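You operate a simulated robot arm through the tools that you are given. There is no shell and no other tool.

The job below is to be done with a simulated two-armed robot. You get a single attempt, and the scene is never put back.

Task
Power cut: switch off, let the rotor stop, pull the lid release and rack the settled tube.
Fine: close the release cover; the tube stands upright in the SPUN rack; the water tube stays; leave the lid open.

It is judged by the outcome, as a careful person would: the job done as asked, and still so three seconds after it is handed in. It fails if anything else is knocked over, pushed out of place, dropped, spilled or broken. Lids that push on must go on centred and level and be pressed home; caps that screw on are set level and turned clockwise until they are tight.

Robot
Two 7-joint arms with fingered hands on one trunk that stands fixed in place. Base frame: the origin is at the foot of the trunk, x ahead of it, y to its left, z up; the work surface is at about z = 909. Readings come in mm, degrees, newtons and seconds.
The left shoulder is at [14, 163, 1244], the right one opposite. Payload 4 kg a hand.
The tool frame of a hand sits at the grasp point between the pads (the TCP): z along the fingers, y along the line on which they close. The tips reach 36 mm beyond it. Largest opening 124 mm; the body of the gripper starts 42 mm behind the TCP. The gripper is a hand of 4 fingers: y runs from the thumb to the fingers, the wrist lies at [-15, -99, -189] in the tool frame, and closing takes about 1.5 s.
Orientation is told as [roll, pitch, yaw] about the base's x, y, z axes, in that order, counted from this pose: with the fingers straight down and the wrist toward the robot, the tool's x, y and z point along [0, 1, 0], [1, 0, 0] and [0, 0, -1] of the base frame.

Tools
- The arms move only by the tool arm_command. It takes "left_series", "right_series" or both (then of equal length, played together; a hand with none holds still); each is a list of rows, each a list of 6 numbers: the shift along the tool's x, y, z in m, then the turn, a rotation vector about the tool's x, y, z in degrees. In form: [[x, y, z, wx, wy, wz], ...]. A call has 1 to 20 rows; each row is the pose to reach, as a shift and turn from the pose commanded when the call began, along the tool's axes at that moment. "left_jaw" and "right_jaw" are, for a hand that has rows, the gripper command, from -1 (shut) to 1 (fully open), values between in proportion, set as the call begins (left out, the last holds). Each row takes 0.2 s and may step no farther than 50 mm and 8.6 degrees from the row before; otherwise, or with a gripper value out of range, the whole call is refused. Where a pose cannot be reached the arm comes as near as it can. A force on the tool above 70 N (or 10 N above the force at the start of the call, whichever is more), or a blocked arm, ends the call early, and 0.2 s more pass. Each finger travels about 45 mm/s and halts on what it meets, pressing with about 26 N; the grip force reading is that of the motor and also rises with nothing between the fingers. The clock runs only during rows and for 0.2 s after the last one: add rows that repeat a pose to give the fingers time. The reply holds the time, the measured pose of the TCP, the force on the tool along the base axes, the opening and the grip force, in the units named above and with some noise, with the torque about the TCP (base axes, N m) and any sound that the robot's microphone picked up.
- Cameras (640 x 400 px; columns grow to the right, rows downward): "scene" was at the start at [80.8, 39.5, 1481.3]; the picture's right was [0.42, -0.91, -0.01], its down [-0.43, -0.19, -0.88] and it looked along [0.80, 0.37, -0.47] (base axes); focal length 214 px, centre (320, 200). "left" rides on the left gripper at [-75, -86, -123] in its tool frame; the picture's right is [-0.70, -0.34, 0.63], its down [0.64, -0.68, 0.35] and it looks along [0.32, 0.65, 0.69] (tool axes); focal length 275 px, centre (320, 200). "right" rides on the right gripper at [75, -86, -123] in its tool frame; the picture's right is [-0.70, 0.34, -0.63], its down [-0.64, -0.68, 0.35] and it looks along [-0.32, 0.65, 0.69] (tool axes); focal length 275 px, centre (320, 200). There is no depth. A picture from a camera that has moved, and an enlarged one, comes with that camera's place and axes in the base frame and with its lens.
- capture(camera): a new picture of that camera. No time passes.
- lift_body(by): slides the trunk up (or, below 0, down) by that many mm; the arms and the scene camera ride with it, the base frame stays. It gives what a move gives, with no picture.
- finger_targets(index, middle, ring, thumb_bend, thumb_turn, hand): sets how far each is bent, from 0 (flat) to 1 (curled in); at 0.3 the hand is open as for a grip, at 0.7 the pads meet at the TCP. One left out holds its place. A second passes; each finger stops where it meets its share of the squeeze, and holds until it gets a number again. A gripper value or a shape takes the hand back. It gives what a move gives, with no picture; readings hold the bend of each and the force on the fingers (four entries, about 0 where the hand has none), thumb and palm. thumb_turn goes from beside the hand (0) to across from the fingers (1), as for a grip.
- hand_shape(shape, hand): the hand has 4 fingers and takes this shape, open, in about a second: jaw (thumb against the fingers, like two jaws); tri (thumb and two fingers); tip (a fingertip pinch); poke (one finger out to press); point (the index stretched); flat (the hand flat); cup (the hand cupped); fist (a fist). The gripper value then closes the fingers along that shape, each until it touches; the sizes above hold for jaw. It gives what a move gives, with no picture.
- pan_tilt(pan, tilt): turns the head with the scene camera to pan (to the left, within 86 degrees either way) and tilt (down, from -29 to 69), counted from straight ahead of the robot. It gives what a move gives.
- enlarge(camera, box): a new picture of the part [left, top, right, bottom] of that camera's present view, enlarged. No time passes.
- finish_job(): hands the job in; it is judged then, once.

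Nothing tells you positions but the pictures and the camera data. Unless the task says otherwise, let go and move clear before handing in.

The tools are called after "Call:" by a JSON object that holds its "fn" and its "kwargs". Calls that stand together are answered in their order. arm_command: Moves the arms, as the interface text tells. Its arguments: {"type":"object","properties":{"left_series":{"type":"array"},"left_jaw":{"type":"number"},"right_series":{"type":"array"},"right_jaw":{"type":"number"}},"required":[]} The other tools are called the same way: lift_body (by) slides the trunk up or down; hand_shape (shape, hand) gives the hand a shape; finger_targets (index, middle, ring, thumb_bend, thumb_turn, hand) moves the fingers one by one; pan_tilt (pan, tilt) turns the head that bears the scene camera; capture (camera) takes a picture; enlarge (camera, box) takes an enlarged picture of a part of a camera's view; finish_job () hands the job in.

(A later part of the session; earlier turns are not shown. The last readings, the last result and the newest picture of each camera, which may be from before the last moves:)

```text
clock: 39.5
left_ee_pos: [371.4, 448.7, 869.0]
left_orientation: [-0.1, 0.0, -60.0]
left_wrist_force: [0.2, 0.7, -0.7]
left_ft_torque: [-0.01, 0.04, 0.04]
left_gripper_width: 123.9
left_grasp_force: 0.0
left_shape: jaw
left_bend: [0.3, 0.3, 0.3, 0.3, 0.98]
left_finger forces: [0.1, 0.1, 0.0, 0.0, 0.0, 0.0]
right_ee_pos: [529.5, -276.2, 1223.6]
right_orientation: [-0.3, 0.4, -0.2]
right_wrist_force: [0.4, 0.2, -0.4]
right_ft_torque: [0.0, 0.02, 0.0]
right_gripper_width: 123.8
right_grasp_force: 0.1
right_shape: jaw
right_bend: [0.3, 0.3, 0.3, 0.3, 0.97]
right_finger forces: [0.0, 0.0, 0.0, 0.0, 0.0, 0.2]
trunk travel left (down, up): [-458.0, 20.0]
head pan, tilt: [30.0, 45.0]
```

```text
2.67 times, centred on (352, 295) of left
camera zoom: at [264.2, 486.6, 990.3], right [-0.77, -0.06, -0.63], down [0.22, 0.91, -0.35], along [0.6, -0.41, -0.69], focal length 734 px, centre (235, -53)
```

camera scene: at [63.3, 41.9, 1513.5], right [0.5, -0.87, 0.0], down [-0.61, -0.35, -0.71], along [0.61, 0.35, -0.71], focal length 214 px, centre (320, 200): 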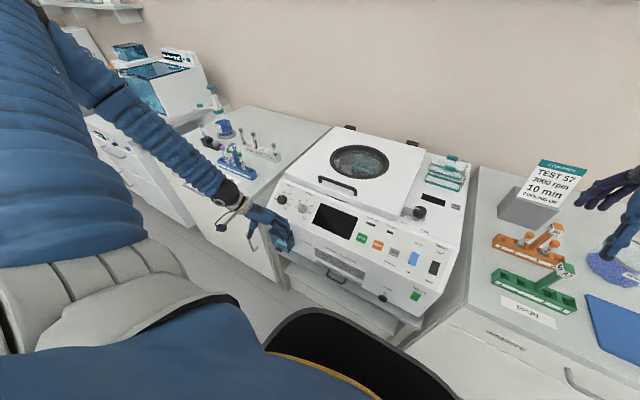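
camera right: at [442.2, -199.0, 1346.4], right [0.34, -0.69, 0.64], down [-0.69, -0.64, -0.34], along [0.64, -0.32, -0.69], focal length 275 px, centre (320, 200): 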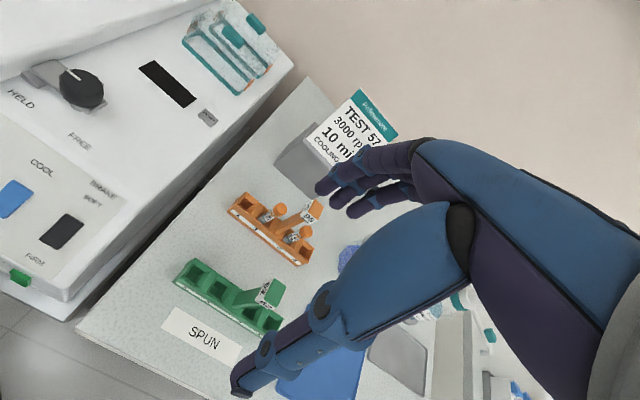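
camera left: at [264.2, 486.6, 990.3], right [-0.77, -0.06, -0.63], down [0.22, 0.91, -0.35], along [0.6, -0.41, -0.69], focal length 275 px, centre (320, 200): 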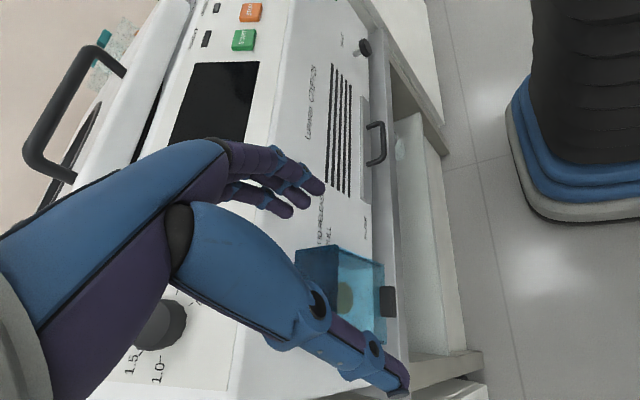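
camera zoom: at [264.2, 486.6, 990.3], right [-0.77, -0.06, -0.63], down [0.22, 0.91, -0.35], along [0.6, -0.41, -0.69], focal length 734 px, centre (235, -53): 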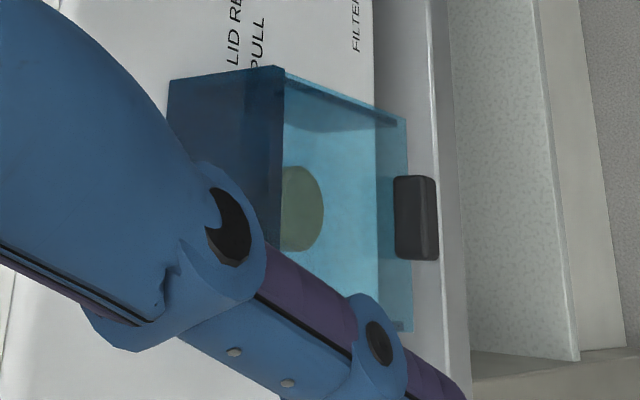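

Geometry is now clear: hood box x 424–482, y 414–508, z 680–773, lifting tab at ≈[417,459,685], pull knob inside ≈[450,459,718]. I'll bring the left hand to yaw 0 and pitch it forward, so the fingers can go under the hood, lift it, and pinch the knob.

Call:
{"fn": "arm_command", "kwargs": {"left_series": [[0, -0.006, 0.0, 0, 0, -7.5], [0, -0.012, 0.0, 0, 0, -15], [0, -0.018, 0.0, 0, 0, -22.5], [0, -0.024, 0, 0, 0, -30], [0.001, -0.03, 0, 0, 0, -37.5], [0.001, -0.034, 0.0, 0, 0, -45], [0.001, -0.038, 0.0, 0, 0, -52.5], [0.001, -0.04, 0.0, 0, 0, -60]]}}

Call:
{"fn": "arm_command", "kwargs": {"left_series": [[0, -0.002, 0.01, -8, 0, 0], [0, -0.005, 0.02, -16, 0, 0], [0, -0.008, 0.035, -24, 0, 0], [0, -0.01, 0.05, -32, 0, 0], [0, -0.012, 0.065, -40, 0, 0]]}}

Call:
{"fn": "capture", "kwargs": {"camera": "left"}}

Call:
{"fn": "capture", "kwargs": {"camera": "scene"}}

```text
clock: 41.3
left_ee_pos: [351.9, 484.4, 870.8]
left_orientation: [0.1, 0.0, 0.2]
left_wrist_force: [0.5, -0.8, 0.0]
left_ft_torque: [0.02, -0.01, -0.06]
left_gripper_width: 123.9
left_grasp_force: 0.2
left_shape: jaw
left_bend: [0.3, 0.3, 0.3, 0.3, 0.98]
left_finger forces: [0.0, 0.0, 0.1, 0.0, 0.0, 0.1]
right_ee_pos: [528.2, -276.1, 1223.9]
right_orientation: [-0.3, 0.4, -0.2]
right_wrist_force: [0.2, -0.2, -0.8]
right_ft_torque: [-0.08, -0.01, -0.01]
right_gripper_width: 123.7
right_grasp_force: 0.1
right_shape: jaw
right_bend: [0.3, 0.3, 0.3, 0.3, 0.97]
right_finger forces: [0.1, 0.0, 0.0, 0.0, 0.0, 0.0]
trunk travel left (down, up): [-458.0, 20.0]
head pan, tilt: [30.0, 45.0]
```

```text
clock: 42.5
left_ee_pos: [339.7, 485.0, 804.4]
left_orientation: [-0.2, -40.2, 0.1]
left_wrist_force: [0.0, -0.1, -0.1]
left_ft_torque: [0.01, -0.02, 0.01]
left_gripper_width: 123.7
left_grasp_force: 0.0
left_shape: jaw
left_bend: [0.3, 0.3, 0.3, 0.3, 0.98]
left_finger forces: [0.2, 0.1, 0.1, 0.0, 0.0, 0.0]
right_ee_pos: [528.0, -274.4, 1224.6]
right_orientation: [-0.3, 0.4, -0.2]
right_wrist_force: [0.4, 0.1, 0.6]
right_ft_torque: [-0.02, -0.01, 0.01]
right_gripper_width: 124.1
right_grasp_force: 0.0
right_shape: jaw
right_bend: [0.3, 0.3, 0.3, 0.3, 0.97]
right_finger forces: [0.0, 0.1, 0.0, 0.0, 0.0, 0.0]
trunk travel left (down, up): [-458.0, 20.0]
head pan, tilt: [30.0, 45.0]
```

```text
taken
camera left: at [196.1, 409.9, 842.0], right [0.15, -0.7, -0.7], down [-0.3, 0.64, -0.7], along [0.94, 0.32, -0.11], focal length 275 px, centre (320, 200)
```

left: 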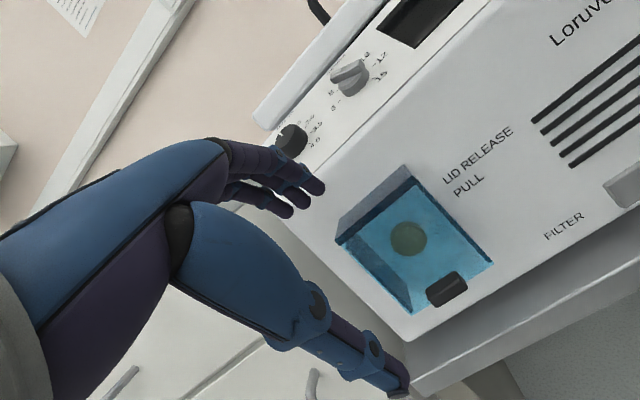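

```text
taken
camera scene: at [61.7, 42.6, 1513.6], right [0.5, -0.87, 0.0], down [-0.61, -0.35, -0.71], along [0.61, 0.35, -0.71], focal length 214 px, centre (320, 200)
```

scene: 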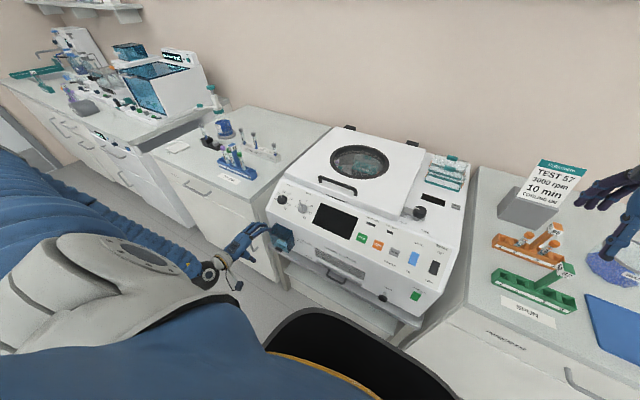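

The forward-pitched posture works and the wrist camera sees hood, knob (≈[446,459,728]) and tab squarely. I'll bend the fingers halfway and see where the tips are.

Call:
{"fn": "finger_targets", "kwargs": {"hand": "left", "index": 0.45, "middle": 0.45, "ring": 0.45, "thumb_bend": 0.2, "thumb_turn": 1.0}}

Call:
{"fn": "arm_command", "kwargs": {"left_series": [[-0.007, 0.0, 0.0, -8, 0, 0], [-0.014, 0, 0, -16, 0, 0], [-0.021, 0, 0, -20, 0, 0], [-0.025, 0, 0, -20, 0, 0]]}}

Call:
{"fn": "capture", "kwargs": {"camera": "left"}}

Call:
{"fn": "enlarge", "kwargs": {"camera": "scene", "box": [180, 190, 340, 310]}}

```text
clock: 43.5
left_ee_pos: [340.2, 484.6, 805.4]
left_orientation: [0.1, -40.0, 0.0]
left_wrist_force: [0.8, -0.5, -0.2]
left_ft_torque: [0.0, 0.03, -0.02]
left_gripper_width: 98.9
left_grasp_force: 0.0
left_shape: fingers
left_bend: [0.45, 0.45, 0.45, 0.2, 0.97]
left_finger forces: [0.0, 0.1, 0.0, 0.0, 0.0, 0.0]
right_ee_pos: [528.2, -276.0, 1225.1]
right_orientation: [-0.3, 0.4, -0.1]
right_wrist_force: [-0.9, 0.6, 0.4]
right_ft_torque: [0.02, 0.01, 0.01]
right_gripper_width: 123.9
right_grasp_force: 0.2
right_shape: jaw
right_bend: [0.3, 0.3, 0.3, 0.3, 0.97]
right_finger forces: [0.0, 0.0, 0.0, 0.0, 0.0, 0.0]
trunk travel left (down, up): [-458.0, 20.0]
head pan, tilt: [30.0, 45.0]
```

```text
clock: 44.5
left_ee_pos: [340.5, 460.1, 805.0]
left_orientation: [-0.1, -60.1, 0.2]
left_wrist_force: [0.4, 0.4, -0.5]
left_ft_torque: [-0.02, 0.02, -0.01]
left_gripper_width: 98.7
left_grasp_force: 0.0
left_shape: fingers
left_bend: [0.45, 0.45, 0.45, 0.2, 0.97]
left_finger forces: [0.0, 0.0, 0.1, 0.0, 0.1, 0.0]
right_ee_pos: [526.7, -275.9, 1225.1]
right_orientation: [-0.2, 0.4, -0.2]
right_wrist_force: [-0.5, 0.0, -0.3]
right_ft_torque: [0.02, 0.02, -0.03]
right_gripper_width: 123.8
right_grasp_force: 0.0
right_shape: jaw
right_bend: [0.3, 0.3, 0.3, 0.3, 0.97]
right_finger forces: [0.0, 0.0, 0.1, 0.0, 0.0, 0.0]
trunk travel left (down, up): [-458.0, 20.0]
head pan, tilt: [30.0, 45.0]
```

```text
taken
camera left: at [191.1, 384.6, 790.8], right [0.38, -0.7, -0.61], down [-0.04, 0.64, -0.76], along [0.92, 0.32, 0.22], focal length 275 px, centre (320, 200)
```

left: 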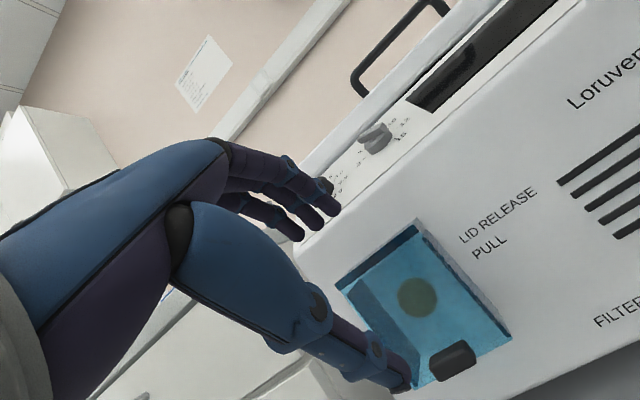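

```text
3.33 times, centred on (260, 250) of scene
camera zoom: at [61.3, 41.9, 1513.7], right [0.5, -0.87, 0.0], down [-0.61, -0.35, -0.71], along [0.61, 0.35, -0.71], focal length 715 px, centre (520, 33)
```

zoom: 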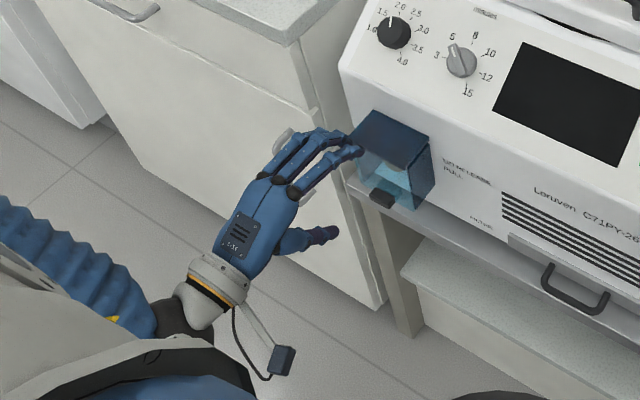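

Fingertips are about 40 mm up and 28 mm ahead of the TCP in the tool frame. I'll pitch slightly more and lower the hand in front of the hood, with the tips below its bottom edge.

Call:
{"fn": "arm_command", "kwargs": {"left_series": [[-0.002, -0.028, 0.018, -2, 0, 0], [-0.004, -0.056, 0.036, -4, 0, 0], [-0.006, -0.084, 0.054, -6, 0, 0], [-0.008, -0.112, 0.072, -8, 0, 0], [-0.01, -0.139, 0.089, -10, 0, 0], [-0.01, -0.139, 0.089, -10, 0, 0]]}}

Call:
{"fn": "capture", "kwargs": {"camera": "left"}}

Call:
{"fn": "enlarge", "kwargs": {"camera": "scene", "box": [200, 200, 330, 300]}}

```text
clock: 45.9
left_ee_pos: [345.3, 448.6, 639.1]
left_orientation: [0.0, -70.1, 0.2]
left_wrist_force: [-0.2, -0.4, 0.1]
left_ft_torque: [-0.01, 0.0, -0.04]
left_gripper_width: 98.9
left_grasp_force: 0.1
left_shape: fingers
left_bend: [0.45, 0.45, 0.45, 0.2, 0.97]
left_finger forces: [0.0, 0.0, 0.0, 0.1, 0.1, 0.1]
right_ee_pos: [527.7, -275.8, 1224.0]
right_orientation: [-0.3, 0.4, -0.2]
right_wrist_force: [-0.6, 0.4, -0.2]
right_ft_torque: [-0.03, -0.02, 0.02]
right_gripper_width: 123.7
right_grasp_force: 0.1
right_shape: jaw
right_bend: [0.3, 0.3, 0.3, 0.3, 0.97]
right_finger forces: [0.0, 0.0, 0.1, 0.0, 0.0, 0.0]
trunk travel left (down, up): [-458.0, 20.0]
head pan, tilt: [30.0, 45.0]
```

```text
taken
camera left: at [202.3, 374.5, 599.5], right [0.48, -0.7, -0.53], down [0.09, 0.64, -0.76], along [0.87, 0.32, 0.37], focal length 275 px, centre (320, 200)
```

left: 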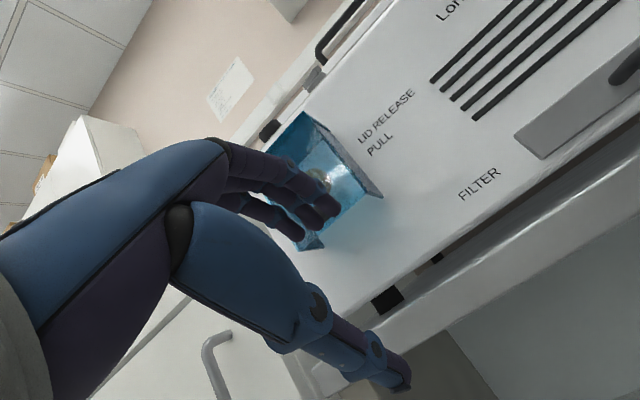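

```text
4.00 times, centred on (265, 250) of scene
camera zoom: at [61.5, 41.8, 1513.8], right [0.5, -0.87, 0.0], down [-0.61, -0.35, -0.71], along [0.61, 0.35, -0.71], focal length 858 px, centre (540, 0)
```

zoom: 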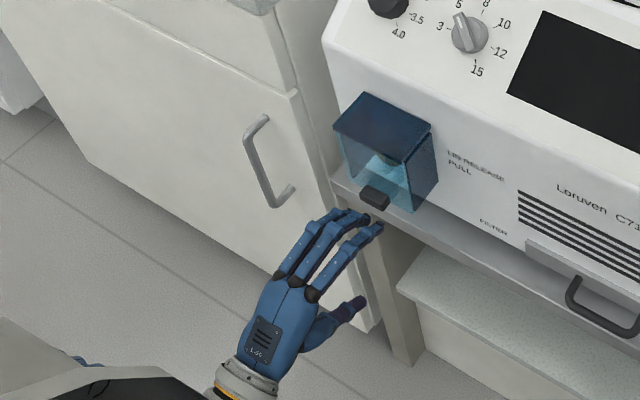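

The fingers are below the hood's edge and centred. Moving forward ~45 mm under it, then checking.

Call:
{"fn": "arm_command", "kwargs": {"left_series": [[0, 0.0053, 0.0147, 0, 0, 0], [0, 0.0107, 0.0293, 0, 0, 0], [0, 0.0157, 0.043, 0, 0, 0]]}}

Call:
{"fn": "capture", "kwargs": {"camera": "left"}}

Call:
{"fn": "enlarge", "kwargs": {"camera": "scene", "box": [220, 200, 330, 290]}}

```text
clock: 46.6
left_ee_pos: [375.9, 446.3, 634.2]
left_orientation: [-0.2, -69.3, -0.3]
left_wrist_force: [-36.9, -1.6, -9.1]
left_ft_torque: [-0.13, -1.05, 0.82]
left_gripper_width: 98.4
left_grasp_force: 16.4
left_shape: fingers
left_bend: [0.45, 0.49, 0.5, 0.2, 0.97]
left_finger forces: [0.0, 10.7, 23.1, 0.0, 0.0, 0.0]
right_ee_pos: [524.5, -277.7, 1225.0]
right_orientation: [-0.2, 0.1, -0.4]
right_wrist_force: [-0.1, 0.9, 0.6]
right_ft_torque: [0.0, 0.0, -0.02]
right_gripper_width: 123.8
right_grasp_force: 0.1
right_shape: jaw
right_bend: [0.3, 0.3, 0.3, 0.3, 0.97]
right_finger forces: [0.1, 0.1, 0.0, 0.0, 0.0, 0.1]
trunk travel left (down, up): [-458.0, 20.0]
head pan, tilt: [30.0, 45.0]
stopped in row 3 (left hand): the force on the tool passed its limit at 77 N (the readings are from after the stop); the commanded pose is now the measured one
```

```text
taken
camera left: at [230.9, 371.9, 595.7], right [0.47, -0.7, -0.54], down [0.09, 0.64, -0.76], along [0.88, 0.31, 0.36], focal length 275 px, centre (320, 200)
```

left: 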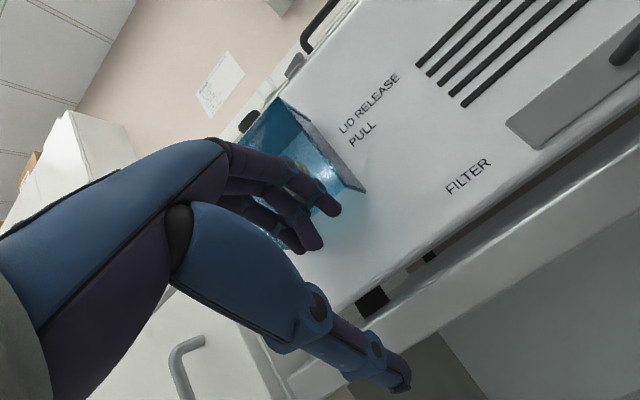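

```text
4.44 times, centred on (275, 245) of scene
camera zoom: at [57.3, 42.1, 1513.8], right [0.5, -0.87, 0.0], down [-0.61, -0.35, -0.71], along [0.61, 0.35, -0.71], focal length 953 px, centre (520, 0)
```

zoom: 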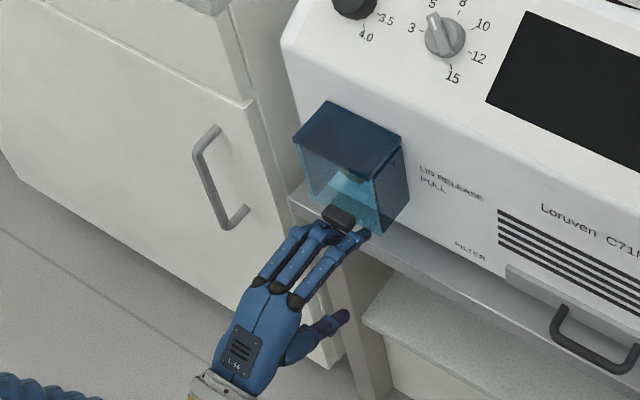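

The middle and ring tips met the tab. Backing off right away and checking the hood.

Call:
{"fn": "arm_command", "kwargs": {"left_series": [[0, -0.005, -0.0141, 0, 0, 0], [0, -0.0103, -0.0282, 0, 0, 0], [0, -0.029, -0.02, 0, 0, 0]]}}

Call:
{"fn": "enlarge", "kwargs": {"camera": "scene", "box": [220, 200, 330, 290]}}

Call:
{"fn": "enlarge", "kwargs": {"camera": "left", "box": [200, 80, 400, 260]}}

```text
clock: 47.4
left_ee_pos: [354.1, 447.8, 615.9]
left_orientation: [-0.1, -69.6, -0.1]
left_wrist_force: [-0.4, -0.2, 0.1]
left_ft_torque: [-0.03, 0.0, -0.01]
left_gripper_width: 98.3
left_grasp_force: 0.1
left_shape: fingers
left_bend: [0.45, 0.45, 0.45, 0.2, 0.97]
left_finger forces: [0.1, 0.0, 0.0, 0.0, 0.0, 0.1]
right_ee_pos: [527.8, -276.6, 1224.0]
right_orientation: [-0.3, 0.4, -0.3]
right_wrist_force: [0.7, -0.5, -0.2]
right_ft_torque: [-0.03, 0.03, 0.04]
right_gripper_width: 123.9
right_grasp_force: 0.1
right_shape: jaw
right_bend: [0.3, 0.3, 0.3, 0.3, 0.97]
right_finger forces: [0.0, 0.0, 0.0, 0.1, 0.0, 0.1]
trunk travel left (down, up): [-458.0, 20.0]
head pan, tilt: [30.0, 45.0]
```

```text
4.44 times, centred on (275, 245) of scene
camera zoom: at [62.1, 42.2, 1513.7], right [0.5, -0.87, 0.0], down [-0.61, -0.35, -0.71], along [0.61, 0.35, -0.71], focal length 953 px, centre (520, 0)
```

zoom: 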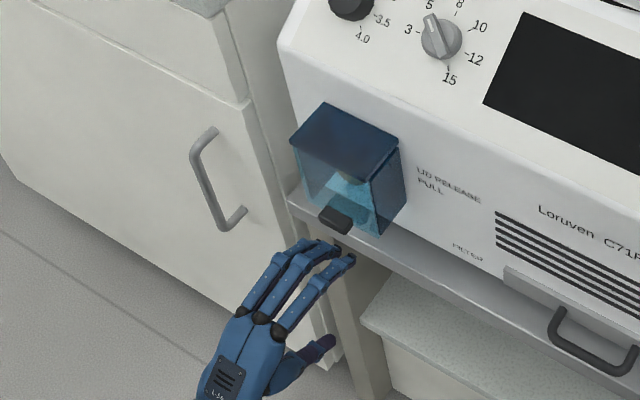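

```text
2.22 times, centred on (300, 170) of left
camera zoom: at [210.0, 373.3, 577.2], right [0.47, -0.7, -0.54], down [0.09, 0.64, -0.76], along [0.88, 0.31, 0.37], focal length 612 px, centre (364, 267)
```

zoom: 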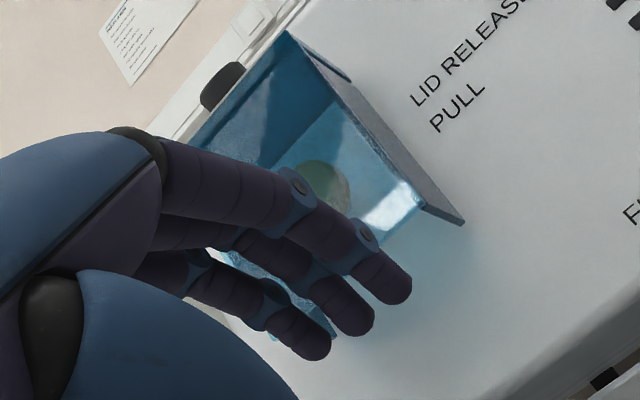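

The hood is intact. The hand is now 18 mm lower (tips ≈ z 645), so I'll slide forward beneath the edge again, more gently.

Call:
{"fn": "arm_command", "kwargs": {"left_series": [[0, 0.0034, 0.0094, 0, 0, 0], [0, 0.0068, 0.0188, 0, 0, 0], [0, 0.0103, 0.0282, 0, 0, 0], [0, 0.0137, 0.0376, 0, 0, 0]]}}

Call:
{"fn": "enlarge", "kwargs": {"camera": "scene", "box": [220, 200, 330, 290]}}

Call:
{"fn": "enlarge", "kwargs": {"camera": "left", "box": [200, 80, 400, 260]}}

```text
clock: 48.4
left_ee_pos: [390.1, 447.1, 613.0]
left_orientation: [-0.2, -69.2, 0.0]
left_wrist_force: [-31.1, 0.0, -21.4]
left_ft_torque: [-0.32, -1.58, 0.39]
left_gripper_width: 98.1
left_grasp_force: 18.1
left_shape: fingers
left_bend: [0.45, 0.53, 0.47, 0.2, 0.97]
left_finger forces: [0.2, 30.2, 6.1, 0.0, 0.0, 0.1]
right_ee_pos: [526.0, -276.5, 1225.5]
right_orientation: [-0.5, 0.3, -0.3]
right_wrist_force: [1.1, 0.3, -0.7]
right_ft_torque: [0.03, 0.02, -0.01]
right_gripper_width: 123.6
right_grasp_force: 0.0
right_shape: jaw
right_bend: [0.3, 0.3, 0.3, 0.3, 0.97]
right_finger forces: [0.0, 0.0, 0.0, 0.0, 0.0, 0.1]
trunk travel left (down, up): [-458.0, 20.0]
head pan, tilt: [30.0, 45.0]
```

```text
4.44 times, centred on (275, 245) of scene
camera zoom: at [59.8, 43.1, 1513.5], right [0.5, -0.87, 0.0], down [-0.61, -0.36, -0.71], along [0.61, 0.35, -0.71], focal length 953 px, centre (520, 0)
```

zoom: 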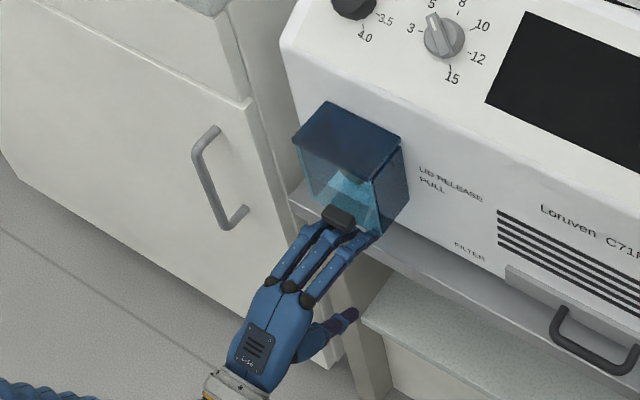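

```text
2.22 times, centred on (300, 170) of left
camera zoom: at [245.6, 372.8, 574.8], right [0.47, -0.7, -0.54], down [0.09, 0.64, -0.76], along [0.88, 0.31, 0.36], focal length 612 px, centre (364, 267)
```

zoom: 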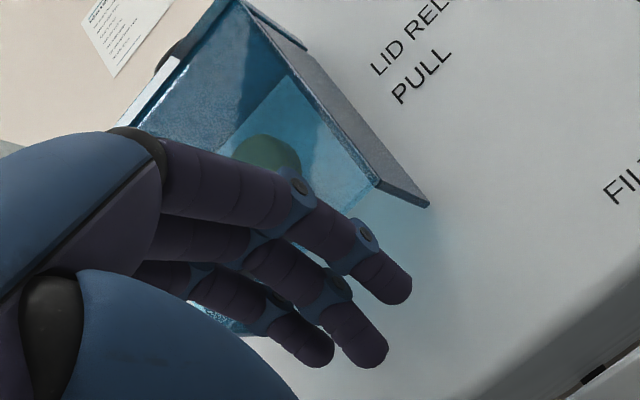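

The tab is now lying on the back of the fingers. I'll lift upwards with a slight retreat so the hood swings open on its top hinge.

Call:
{"fn": "arm_command", "kwargs": {"left_series": [[0, 0.0, -0.006, 0, 0, 0], [0, 0.005, -0.0085, 0, 0, 0], [0, 0.014, -0.0116, 0, 0, 0], [0, 0.023, -0.015, 0, 0, 0]]}}

Call:
{"fn": "enlarge", "kwargs": {"camera": "scene", "box": [220, 200, 330, 290]}}

Call:
{"fn": "enlarge", "kwargs": {"camera": "left", "box": [200, 80, 400, 260]}}

```text
clock: 49.4
left_ee_pos: [386.7, 447.5, 641.0]
left_orientation: [-0.2, -69.5, -0.1]
left_wrist_force: [-24.0, 0.5, -32.7]
left_ft_torque: [-0.34, 0.12, 0.35]
left_gripper_width: 84.3
left_grasp_force: 19.7
left_shape: fingers
left_bend: [0.53, 0.71, 0.67, 0.2, 0.97]
left_finger forces: [12.2, 14.2, 13.7, 0.0, 0.1, 0.0]
right_ee_pos: [526.7, -276.0, 1225.6]
right_orientation: [-0.4, 0.4, -0.2]
right_wrist_force: [0.3, -0.2, -0.2]
right_ft_torque: [0.0, 0.03, -0.01]
right_gripper_width: 123.7
right_grasp_force: 0.2
right_shape: jaw
right_bend: [0.3, 0.3, 0.3, 0.3, 0.97]
right_finger forces: [0.0, 0.1, 0.1, 0.0, 0.1, 0.1]
trunk travel left (down, up): [-458.0, 20.0]
head pan, tilt: [30.0, 45.0]
```

```text
4.44 times, centred on (275, 245) of scene
camera zoom: at [61.4, 43.2, 1513.6], right [0.5, -0.87, 0.0], down [-0.61, -0.35, -0.71], along [0.61, 0.35, -0.71], focal length 953 px, centre (520, 0)
```

zoom: 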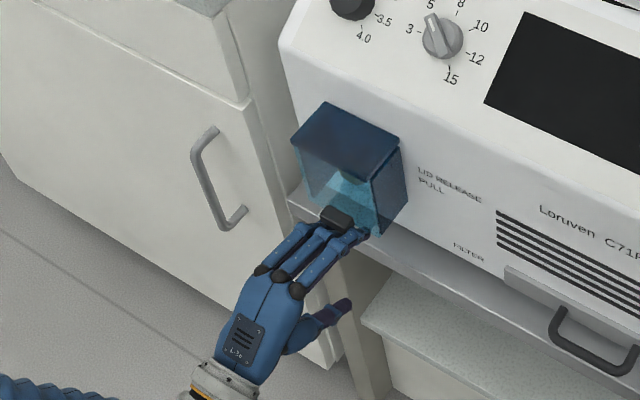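

```text
2.22 times, centred on (300, 170) of left
camera zoom: at [241.4, 373.2, 602.9], right [0.47, -0.7, -0.54], down [0.09, 0.64, -0.76], along [0.88, 0.31, 0.36], focal length 612 px, centre (364, 267)
```

zoom: 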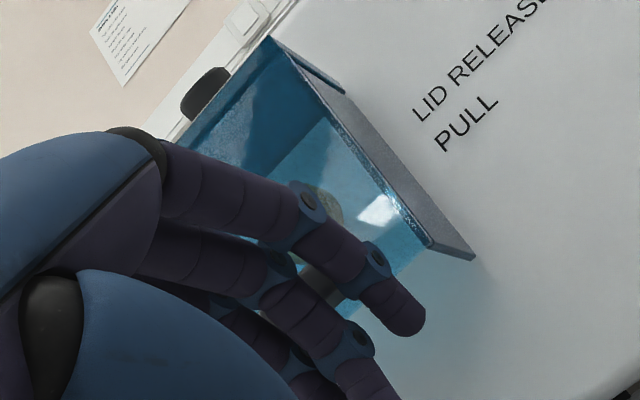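

Pushing with the backs of the fingers only wedges it shut. I'll back out and instead pinch the tab between fingertips (above) and thumb (below) and swing it open.

Call:
{"fn": "arm_command", "kwargs": {"left_series": [[0, -0.0145, -0.016, 0, 0, 0], [0, -0.025, -0.044, 0, 0, 0], [0, 0.005, -0.06, 0, 0, 0], [0, 0.04, -0.072, 0, 0, 0], [0, 0.067, -0.082, 0, 0, 0]]}}

Call:
{"fn": "enlarge", "kwargs": {"camera": "left", "box": [280, 180, 440, 300]}}

Call:
{"fn": "capture", "kwargs": {"camera": "left"}}

Call:
{"fn": "enlarge", "kwargs": {"camera": "scene", "box": [220, 200, 330, 290]}}

```text
clock: 50.6
left_ee_pos: [334.4, 446.2, 735.4]
left_orientation: [-0.2, -69.8, -0.2]
left_wrist_force: [-26.6, -4.3, -8.1]
left_ft_torque: [-0.09, 0.05, 0.42]
left_gripper_width: 85.4
left_grasp_force: 14.0
left_shape: fingers
left_bend: [0.48, 0.72, 0.78, 0.2, 0.97]
left_finger forces: [0.1, 14.7, 14.1, 0.0, 0.0, 0.0]
right_ee_pos: [526.8, -279.7, 1225.6]
right_orientation: [-0.3, 0.3, -0.5]
right_wrist_force: [-0.3, 0.7, -0.3]
right_ft_torque: [0.0, 0.02, -0.02]
right_gripper_width: 124.0
right_grasp_force: 0.0
right_shape: jaw
right_bend: [0.3, 0.3, 0.3, 0.3, 0.97]
right_finger forces: [0.0, 0.1, 0.0, 0.0, 0.0, 0.1]
trunk travel left (down, up): [-458.0, 20.0]
head pan, tilt: [30.0, 45.0]
```

```text
3.33 times, centred on (360, 240) of left
camera zoom: at [190.0, 372.3, 696.2], right [0.47, -0.7, -0.53], down [0.09, 0.64, -0.76], along [0.88, 0.31, 0.37], focal length 918 px, centre (187, 67)
```

zoom: 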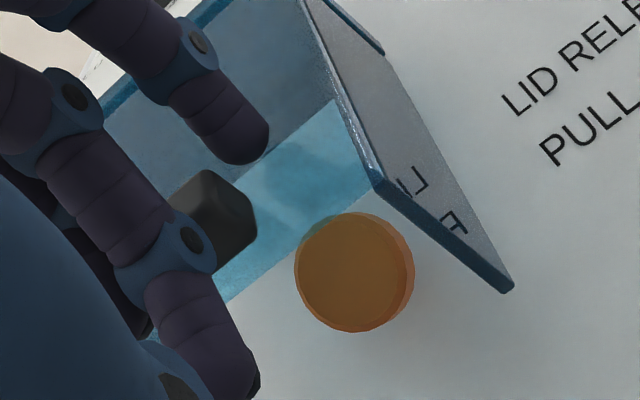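

```text
taken
camera left: at [190.0, 372.3, 696.2], right [0.47, -0.7, -0.53], down [0.09, 0.64, -0.76], along [0.88, 0.31, 0.37], focal length 275 px, centre (320, 200)
```

left: 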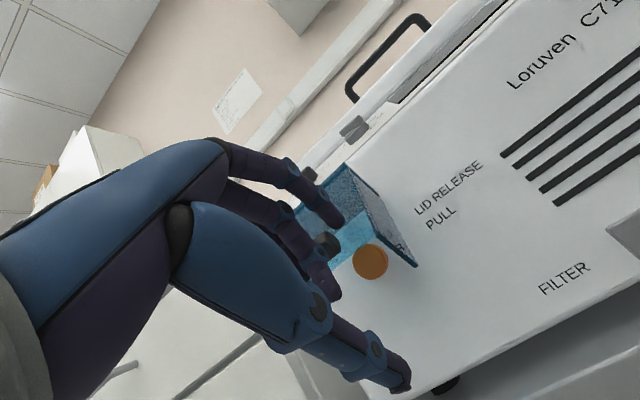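

```text
4.44 times, centred on (275, 245) of scene
camera zoom: at [59.6, 41.1, 1513.9], right [0.5, -0.87, 0.0], down [-0.61, -0.35, -0.71], along [0.61, 0.35, -0.71], focal length 953 px, centre (520, 0)
```

zoom: 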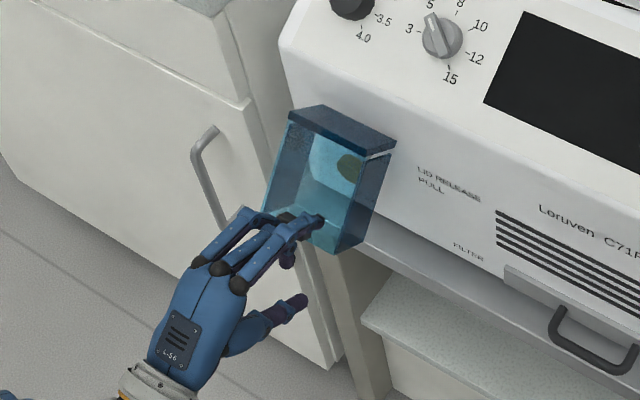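

Unexpectedly good: the bent fingers hooked the tab and the hood is swinging open, showing the orange pull knob. I'll continue upward along the hinge arc.

Call:
{"fn": "arm_command", "kwargs": {"left_series": [[0, 0.009, -0.005, 0, 0, 0], [0, 0.018, -0.01, 0, 0, 0], [0, 0.028, -0.012, 0, 0, 0]]}}

Call:
{"fn": "capture", "kwargs": {"camera": "left"}}

Call:
{"fn": "enlarge", "kwargs": {"camera": "scene", "box": [220, 200, 330, 290]}}

```text
clock: 51.4
left_ee_pos: [331.4, 448.2, 764.3]
left_orientation: [-0.3, -69.7, 0.1]
left_wrist_force: [-31.4, -4.1, -3.5]
left_ft_torque: [-0.1, -0.03, 0.33]
left_gripper_width: 98.7
left_grasp_force: 15.3
left_shape: fingers
left_bend: [0.45, 0.72, 0.81, 0.2, 0.97]
left_finger forces: [0.1, 19.5, 12.1, 0.0, 0.0, 0.0]
right_ee_pos: [525.1, -279.0, 1225.6]
right_orientation: [-0.3, 0.3, -0.3]
right_wrist_force: [-0.5, -0.1, -0.1]
right_ft_torque: [-0.05, 0.03, 0.0]
right_gripper_width: 124.1
right_grasp_force: 0.0
right_shape: jaw
right_bend: [0.3, 0.3, 0.3, 0.3, 0.97]
right_finger forces: [0.1, 0.1, 0.1, 0.0, 0.0, 0.0]
trunk travel left (down, up): [-458.0, 20.0]
head pan, tilt: [30.0, 45.0]
```

```text
taken
camera left: at [187.0, 373.1, 726.2], right [0.48, -0.7, -0.53], down [0.09, 0.64, -0.76], along [0.88, 0.31, 0.37], focal length 275 px, centre (320, 200)
```

left: 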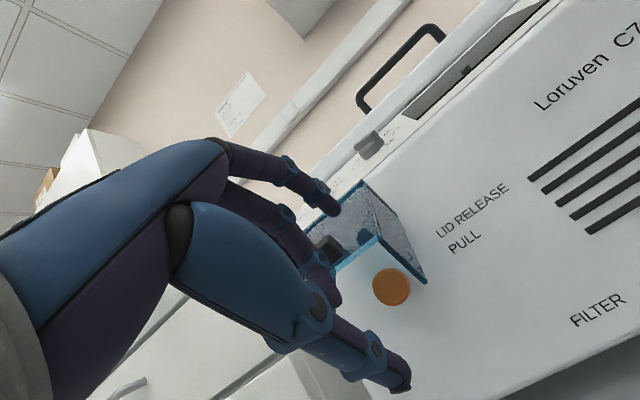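

```text
4.44 times, centred on (275, 245) of scene
camera zoom: at [59.2, 41.8, 1513.8], right [0.5, -0.87, 0.0], down [-0.61, -0.35, -0.71], along [0.61, 0.35, -0.71], focal length 953 px, centre (520, 0)
```

zoom: 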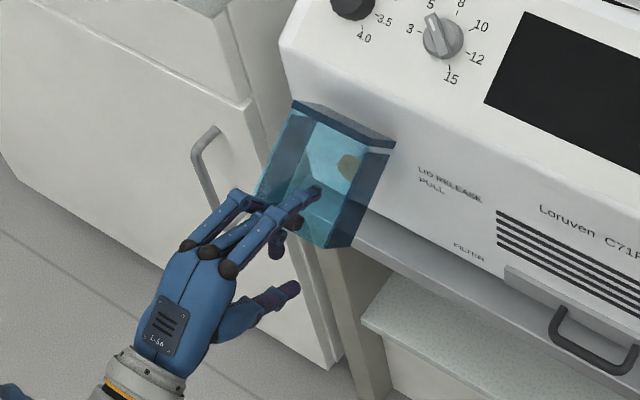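

Still opening. Continuing up with a slight forward component as the arc bends over.

Call:
{"fn": "arm_command", "kwargs": {"left_series": [[0, 0.01, -0.003, 0, 0, 0], [0, 0.02, -0.006, 0, 0, 0], [0, 0.031, -0.008, 0, 0, 0], [0, 0.042, -0.008, 0, 0, 0]]}}

Call:
{"fn": "capture", "kwargs": {"camera": "left"}}

Call:
{"fn": "enlarge", "kwargs": {"camera": "scene", "box": [220, 190, 330, 280]}}

```text
clock: 52.4
left_ee_pos: [339.2, 446.5, 808.9]
left_orientation: [0.0, -69.7, -0.1]
left_wrist_force: [-33.7, -5.9, 7.5]
left_ft_torque: [0.1, -0.24, 0.48]
left_gripper_width: 98.4
left_grasp_force: 17.1
left_shape: fingers
left_bend: [0.45, 0.78, 0.85, 0.2, 0.97]
left_finger forces: [0.1, 22.7, 11.4, 0.0, 0.1, 0.0]
right_ee_pos: [525.5, -277.7, 1225.9]
right_orientation: [-0.3, 0.3, -0.3]
right_wrist_force: [0.7, 0.4, -0.3]
right_ft_torque: [0.01, 0.0, -0.05]
right_gripper_width: 123.9
right_grasp_force: 0.0
right_shape: jaw
right_bend: [0.3, 0.3, 0.3, 0.3, 0.97]
right_finger forces: [0.0, 0.1, 0.0, 0.0, 0.1, 0.1]
trunk travel left (down, up): [-458.0, 20.0]
head pan, tilt: [30.0, 45.0]
```

```text
taken
camera left: at [194.0, 372.9, 769.1], right [0.48, -0.7, -0.53], down [0.09, 0.64, -0.76], along [0.88, 0.31, 0.37], focal length 275 px, centre (320, 200)
```

left: 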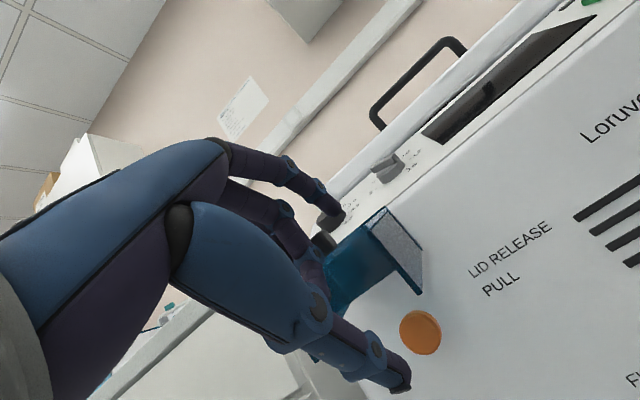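

```text
4.44 times, centred on (275, 235) of scene
camera zoom: at [58.7, 41.0, 1513.9], right [0.5, -0.87, 0.0], down [-0.61, -0.35, -0.71], along [0.61, 0.35, -0.71], focal length 953 px, centre (520, 44)
```

zoom: 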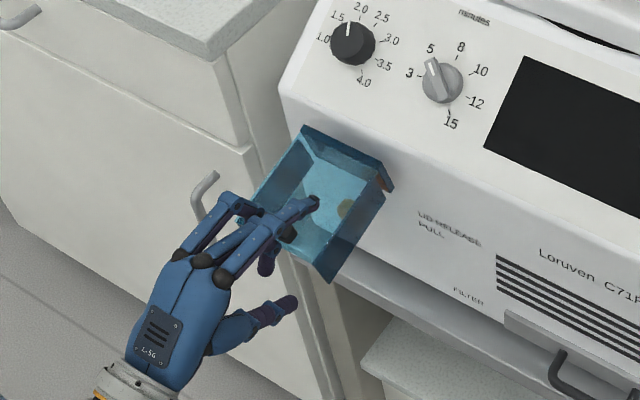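

Nearly horizontal now. A little more up and forward, to find its stop or detent.

Call:
{"fn": "arm_command", "kwargs": {"left_series": [[0, 0.012, 0.0, 0, 0, 0], [0, 0.024, 0.002, 0, 0, 0], [0, 0.034, 0.006, 0, 0, 0]]}}

Call:
{"fn": "capture", "kwargs": {"camera": "left"}}

Call:
{"fn": "enlarge", "kwargs": {"camera": "scene", "box": [220, 190, 330, 280]}}

```text
clock: 53.2
left_ee_pos: [354.0, 448.2, 837.5]
left_orientation: [0.0, -69.7, -0.1]
left_wrist_force: [-43.3, -1.7, 13.3]
left_ft_torque: [0.49, -1.49, 0.83]
left_gripper_width: 98.5
left_grasp_force: 28.4
left_shape: fingers
left_bend: [0.45, 0.89, 0.41, 0.2, 0.97]
left_finger forces: [0.1, 19.2, 38.0, 0.0, 0.1, 0.0]
right_ee_pos: [524.3, -276.2, 1225.5]
right_orientation: [-0.3, 0.3, -0.3]
right_wrist_force: [0.8, 0.1, -0.6]
right_ft_torque: [0.0, 0.02, -0.01]
right_gripper_width: 123.8
right_grasp_force: 0.1
right_shape: jaw
right_bend: [0.3, 0.3, 0.3, 0.3, 0.97]
right_finger forces: [0.0, 0.1, 0.0, 0.1, 0.0, 0.1]
trunk travel left (down, up): [-458.0, 20.0]
head pan, tilt: [30.0, 45.0]
```

```text
taken
camera left: at [209.7, 373.3, 798.1], right [0.48, -0.7, -0.54], down [0.09, 0.64, -0.76], along [0.88, 0.31, 0.37], focal length 275 px, centre (320, 200)
```

left: 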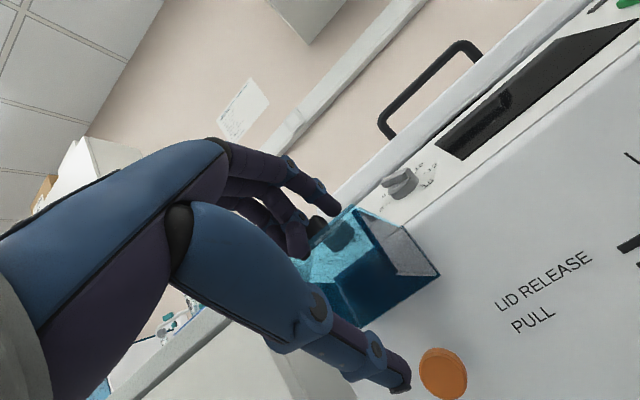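

```text
4.44 times, centred on (275, 235) of scene
camera zoom: at [57.1, 41.0, 1513.9], right [0.5, -0.87, 0.0], down [-0.61, -0.35, -0.71], along [0.61, 0.35, -0.71], focal length 953 px, centre (520, 44)
```

zoom: 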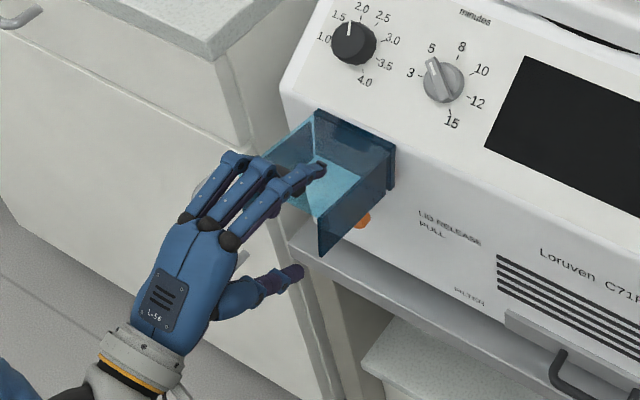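

Call:
{"fn": "enlarge", "kwargs": {"camera": "left", "box": [240, 140, 480, 320]}}

Call:
{"fn": "enlarge", "kwargs": {"camera": "scene", "box": [255, 200, 319, 250]}}

```text
2.22 times, centred on (360, 230) of left
camera zoom: at [209.7, 373.3, 798.1], right [0.48, -0.7, -0.54], down [0.09, 0.64, -0.76], along [0.88, 0.31, 0.37], focal length 612 px, centre (231, 133)
```

zoom: 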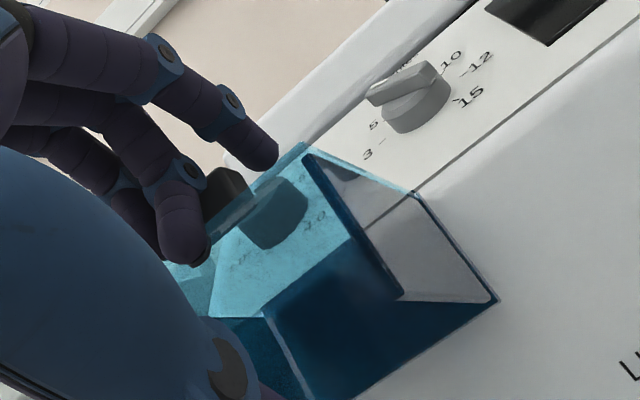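

```text
8.00 times, centred on (287, 225) of scene
camera zoom: at [57.1, 41.0, 1513.9], right [0.5, -0.87, 0.0], down [-0.61, -0.35, -0.71], along [0.61, 0.35, -0.71], focal length 1716 px, centre (584, 0)
```

zoom: 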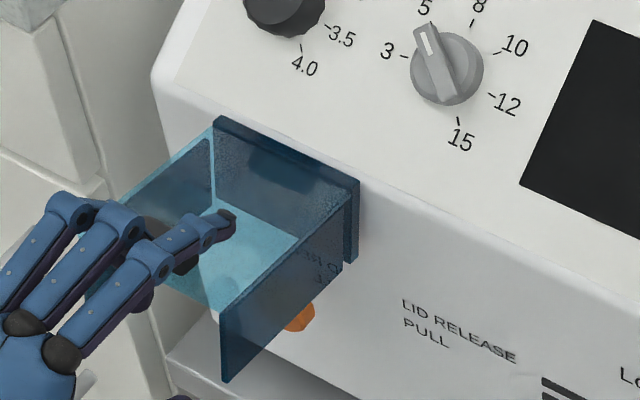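

The hood is open past horizontal with the knob exposed below. I'll ease the fingers down and back to see if it stays up.

Call:
{"fn": "arm_command", "kwargs": {"left_series": [[0, -0.009, 0.0, 0, 0, 0], [0, -0.019, 0.0, 0, 0, 0], [0, -0.03, -0.004, 0, 0, 0]]}}

Call:
{"fn": "enlarge", "kwargs": {"camera": "scene", "box": [239, 190, 335, 265]}}

Call:
{"fn": "capture", "kwargs": {"camera": "left"}}

```text
clock: 54.0
left_ee_pos: [338.9, 446.7, 810.8]
left_orientation: [-0.2, -69.9, -0.2]
left_wrist_force: [-54.7, 1.8, 35.0]
left_ft_torque: [0.72, -3.16, 1.2]
left_gripper_width: 98.9
left_grasp_force: 41.8
left_shape: fingers
left_bend: [0.45, 0.88, 0.32, 0.2, 0.97]
left_finger forces: [0.4, 27.4, 55.6, 0.0, 0.0, 0.0]
right_ee_pos: [522.8, -276.5, 1226.1]
right_orientation: [-0.3, 0.0, -0.3]
right_wrist_force: [-0.3, 0.1, -0.5]
right_ft_torque: [-0.03, -0.01, -0.04]
right_gripper_width: 123.4
right_grasp_force: 0.1
right_shape: jaw
right_bend: [0.3, 0.3, 0.3, 0.3, 0.97]
right_finger forces: [0.0, 0.0, 0.0, 0.1, 0.0, 0.0]
trunk travel left (down, up): [-458.0, 20.0]
head pan, tilt: [30.0, 45.0]
```

```text
5.33 times, centred on (287, 228) of scene
camera zoom: at [55.8, 40.9, 1514.0], right [0.5, -0.87, 0.0], down [-0.61, -0.35, -0.71], along [0.61, 0.35, -0.71], focal length 1144 px, centre (496, 53)
```

zoom: 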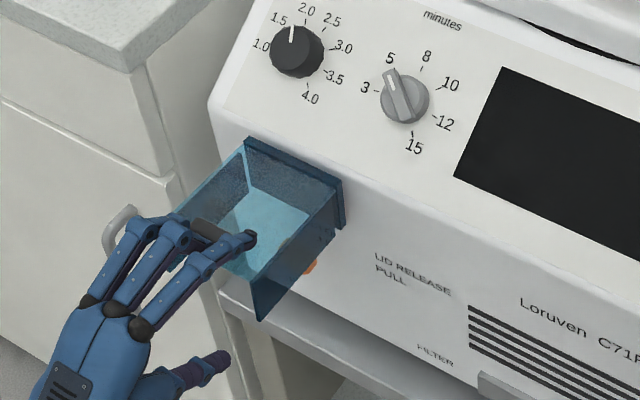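

```text
taken
camera left: at [194.7, 372.8, 772.2], right [0.48, -0.7, -0.53], down [0.09, 0.64, -0.76], along [0.87, 0.31, 0.37], focal length 275 px, centre (320, 200)
```

left: 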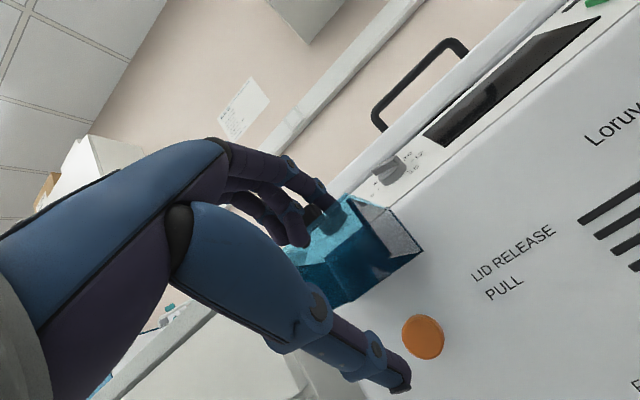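

The fingers are jammed against the panel. I'll go back up a bit and straighten the fingers upward to release.

Call:
{"fn": "arm_command", "kwargs": {"left_series": [[0, 0.008, 0.0, 0, 0, 0], [0, 0.015, -0.004, 0, 0, 0]]}}

Call:
{"fn": "finger_targets", "kwargs": {"hand": "left", "index": 0.1, "middle": 0.1, "ring": 0.1}}

Call:
{"fn": "enlarge", "kwargs": {"camera": "scene", "box": [239, 190, 335, 265]}}

Call:
{"fn": "enlarge", "kwargs": {"camera": "left", "box": [240, 140, 480, 320]}}

```text
clock: 54.6
left_ee_pos: [344.6, 447.7, 826.3]
left_orientation: [0.0, -69.5, -0.2]
left_wrist_force: [-23.2, 2.4, 15.2]
left_ft_torque: [0.42, -1.0, 0.44]
left_gripper_width: 98.3
left_grasp_force: 16.5
left_shape: fingers
left_bend: [0.45, 0.85, 0.36, 0.2, 0.97]
left_finger forces: [0.7, 13.5, 19.5, 0.1, 0.0, 0.0]
right_ee_pos: [525.3, -278.2, 1224.8]
right_orientation: [-0.2, 0.3, -0.3]
right_wrist_force: [0.1, 0.6, -0.1]
right_ft_torque: [0.02, -0.04, 0.01]
right_gripper_width: 123.8
right_grasp_force: 0.1
right_shape: jaw
right_bend: [0.3, 0.3, 0.3, 0.3, 0.97]
right_finger forces: [0.1, 0.1, 0.0, 0.1, 0.0, 0.0]
trunk travel left (down, up): [-458.0, 20.0]
head pan, tilt: [30.0, 45.0]
```

```text
clock: 55.6
left_ee_pos: [344.5, 447.7, 825.3]
left_orientation: [-0.2, -69.6, -0.1]
left_wrist_force: [-4.8, -2.5, -11.8]
left_ft_torque: [-0.07, 0.1, -0.02]
left_gripper_width: 157.5
left_grasp_force: 8.1
left_shape: fingers
left_bend: [0.1, 0.85, 0.1, 0.2, 0.97]
left_finger forces: [0.0, 17.8, 0.0, 0.1, 0.1, 0.1]
right_ee_pos: [526.6, -277.3, 1225.0]
right_orientation: [-0.4, 0.4, -0.3]
right_wrist_force: [-0.1, 0.2, 0.4]
right_ft_torque: [-0.03, 0.01, 0.03]
right_gripper_width: 123.9
right_grasp_force: 0.0
right_shape: jaw
right_bend: [0.3, 0.3, 0.3, 0.3, 0.97]
right_finger forces: [0.0, 0.0, 0.0, 0.0, 0.0, 0.1]
trunk travel left (down, up): [-458.0, 20.0]
head pan, tilt: [30.0, 45.0]
```

```text
5.33 times, centred on (287, 228) of scene
camera zoom: at [61.7, 42.2, 1513.6], right [0.5, -0.87, 0.0], down [-0.61, -0.35, -0.71], along [0.61, 0.35, -0.71], focal length 1144 px, centre (496, 53)
```

zoom: 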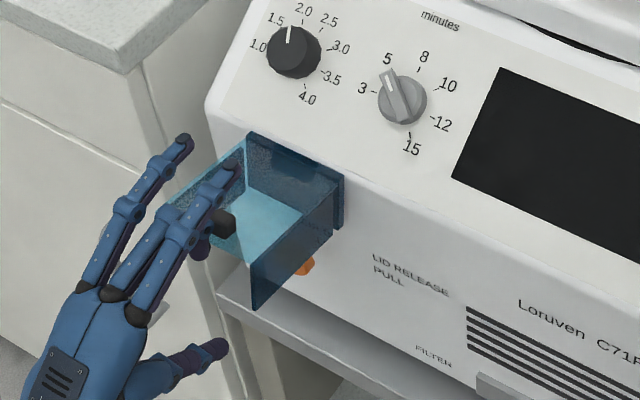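

```text
2.22 times, centred on (360, 230) of left
camera zoom: at [199.9, 373.6, 785.9], right [0.47, -0.7, -0.54], down [0.09, 0.64, -0.76], along [0.88, 0.31, 0.37], focal length 612 px, centre (231, 133)
```

zoom: 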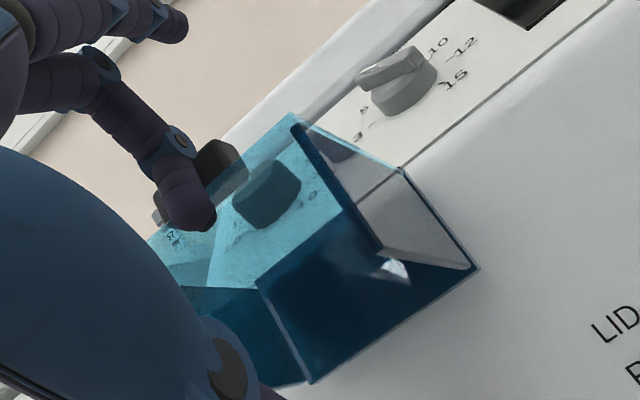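

Only the curled middle finger now carries the tab, with the hood pressing down ~12 N. I'll lift a bit more to see whether it goes over its detent.

Call:
{"fn": "arm_command", "kwargs": {"left_series": [[0, 0.012, 0.002, 0, 0, 0], [0, 0.024, 0.006, 0, 0, 0], [0, 0.032, 0.01, 0, 0, 0]]}}

Call:
{"fn": "enlarge", "kwargs": {"camera": "scene", "box": [239, 190, 335, 265]}}

Call:
{"fn": "enlarge", "kwargs": {"camera": "left", "box": [240, 140, 480, 320]}}

```text
clock: 56.4
left_ee_pos: [366.3, 448.3, 850.8]
left_orientation: [-0.1, -69.6, -0.1]
left_wrist_force: [0.4, -0.6, 0.3]
left_ft_torque: [0.02, 0.01, 0.0]
left_gripper_width: 157.6
left_grasp_force: 0.0
left_shape: fingers
left_bend: [0.1, 0.1, 0.1, 0.2, 0.97]
left_finger forces: [0.0, 0.0, 0.0, 0.0, 0.0, 0.1]
right_ee_pos: [526.6, -277.5, 1225.0]
right_orientation: [-0.3, 0.3, -0.2]
right_wrist_force: [-0.2, -0.6, 0.5]
right_ft_torque: [0.02, 0.0, -0.02]
right_gripper_width: 124.0
right_grasp_force: 0.0
right_shape: jaw
right_bend: [0.3, 0.3, 0.3, 0.3, 0.97]
right_finger forces: [0.0, 0.0, 0.0, 0.0, 0.0, 0.0]
trunk travel left (down, up): [-458.0, 20.0]
head pan, tilt: [30.0, 45.0]
```

```text
5.33 times, centred on (287, 228) of scene
camera zoom: at [61.0, 41.9, 1513.8], right [0.5, -0.87, 0.0], down [-0.61, -0.35, -0.71], along [0.61, 0.35, -0.71], focal length 1144 px, centre (496, 53)
```

zoom: 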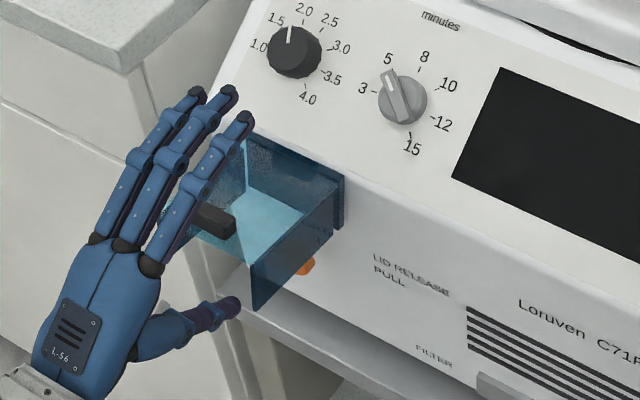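

```text
2.22 times, centred on (360, 230) of left
camera zoom: at [220.7, 373.6, 813.3], right [0.47, -0.7, -0.54], down [0.09, 0.64, -0.76], along [0.88, 0.31, 0.37], focal length 612 px, centre (231, 133)
```

zoom: 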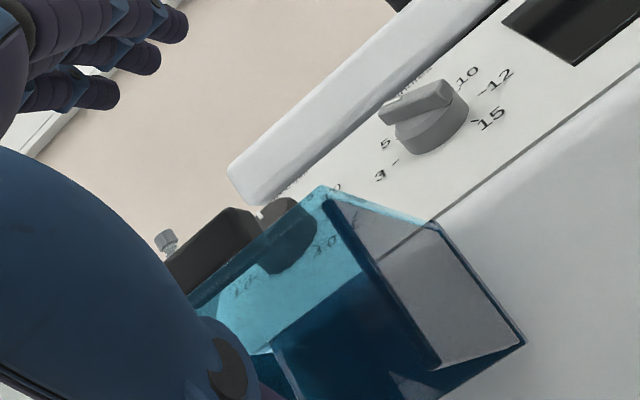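

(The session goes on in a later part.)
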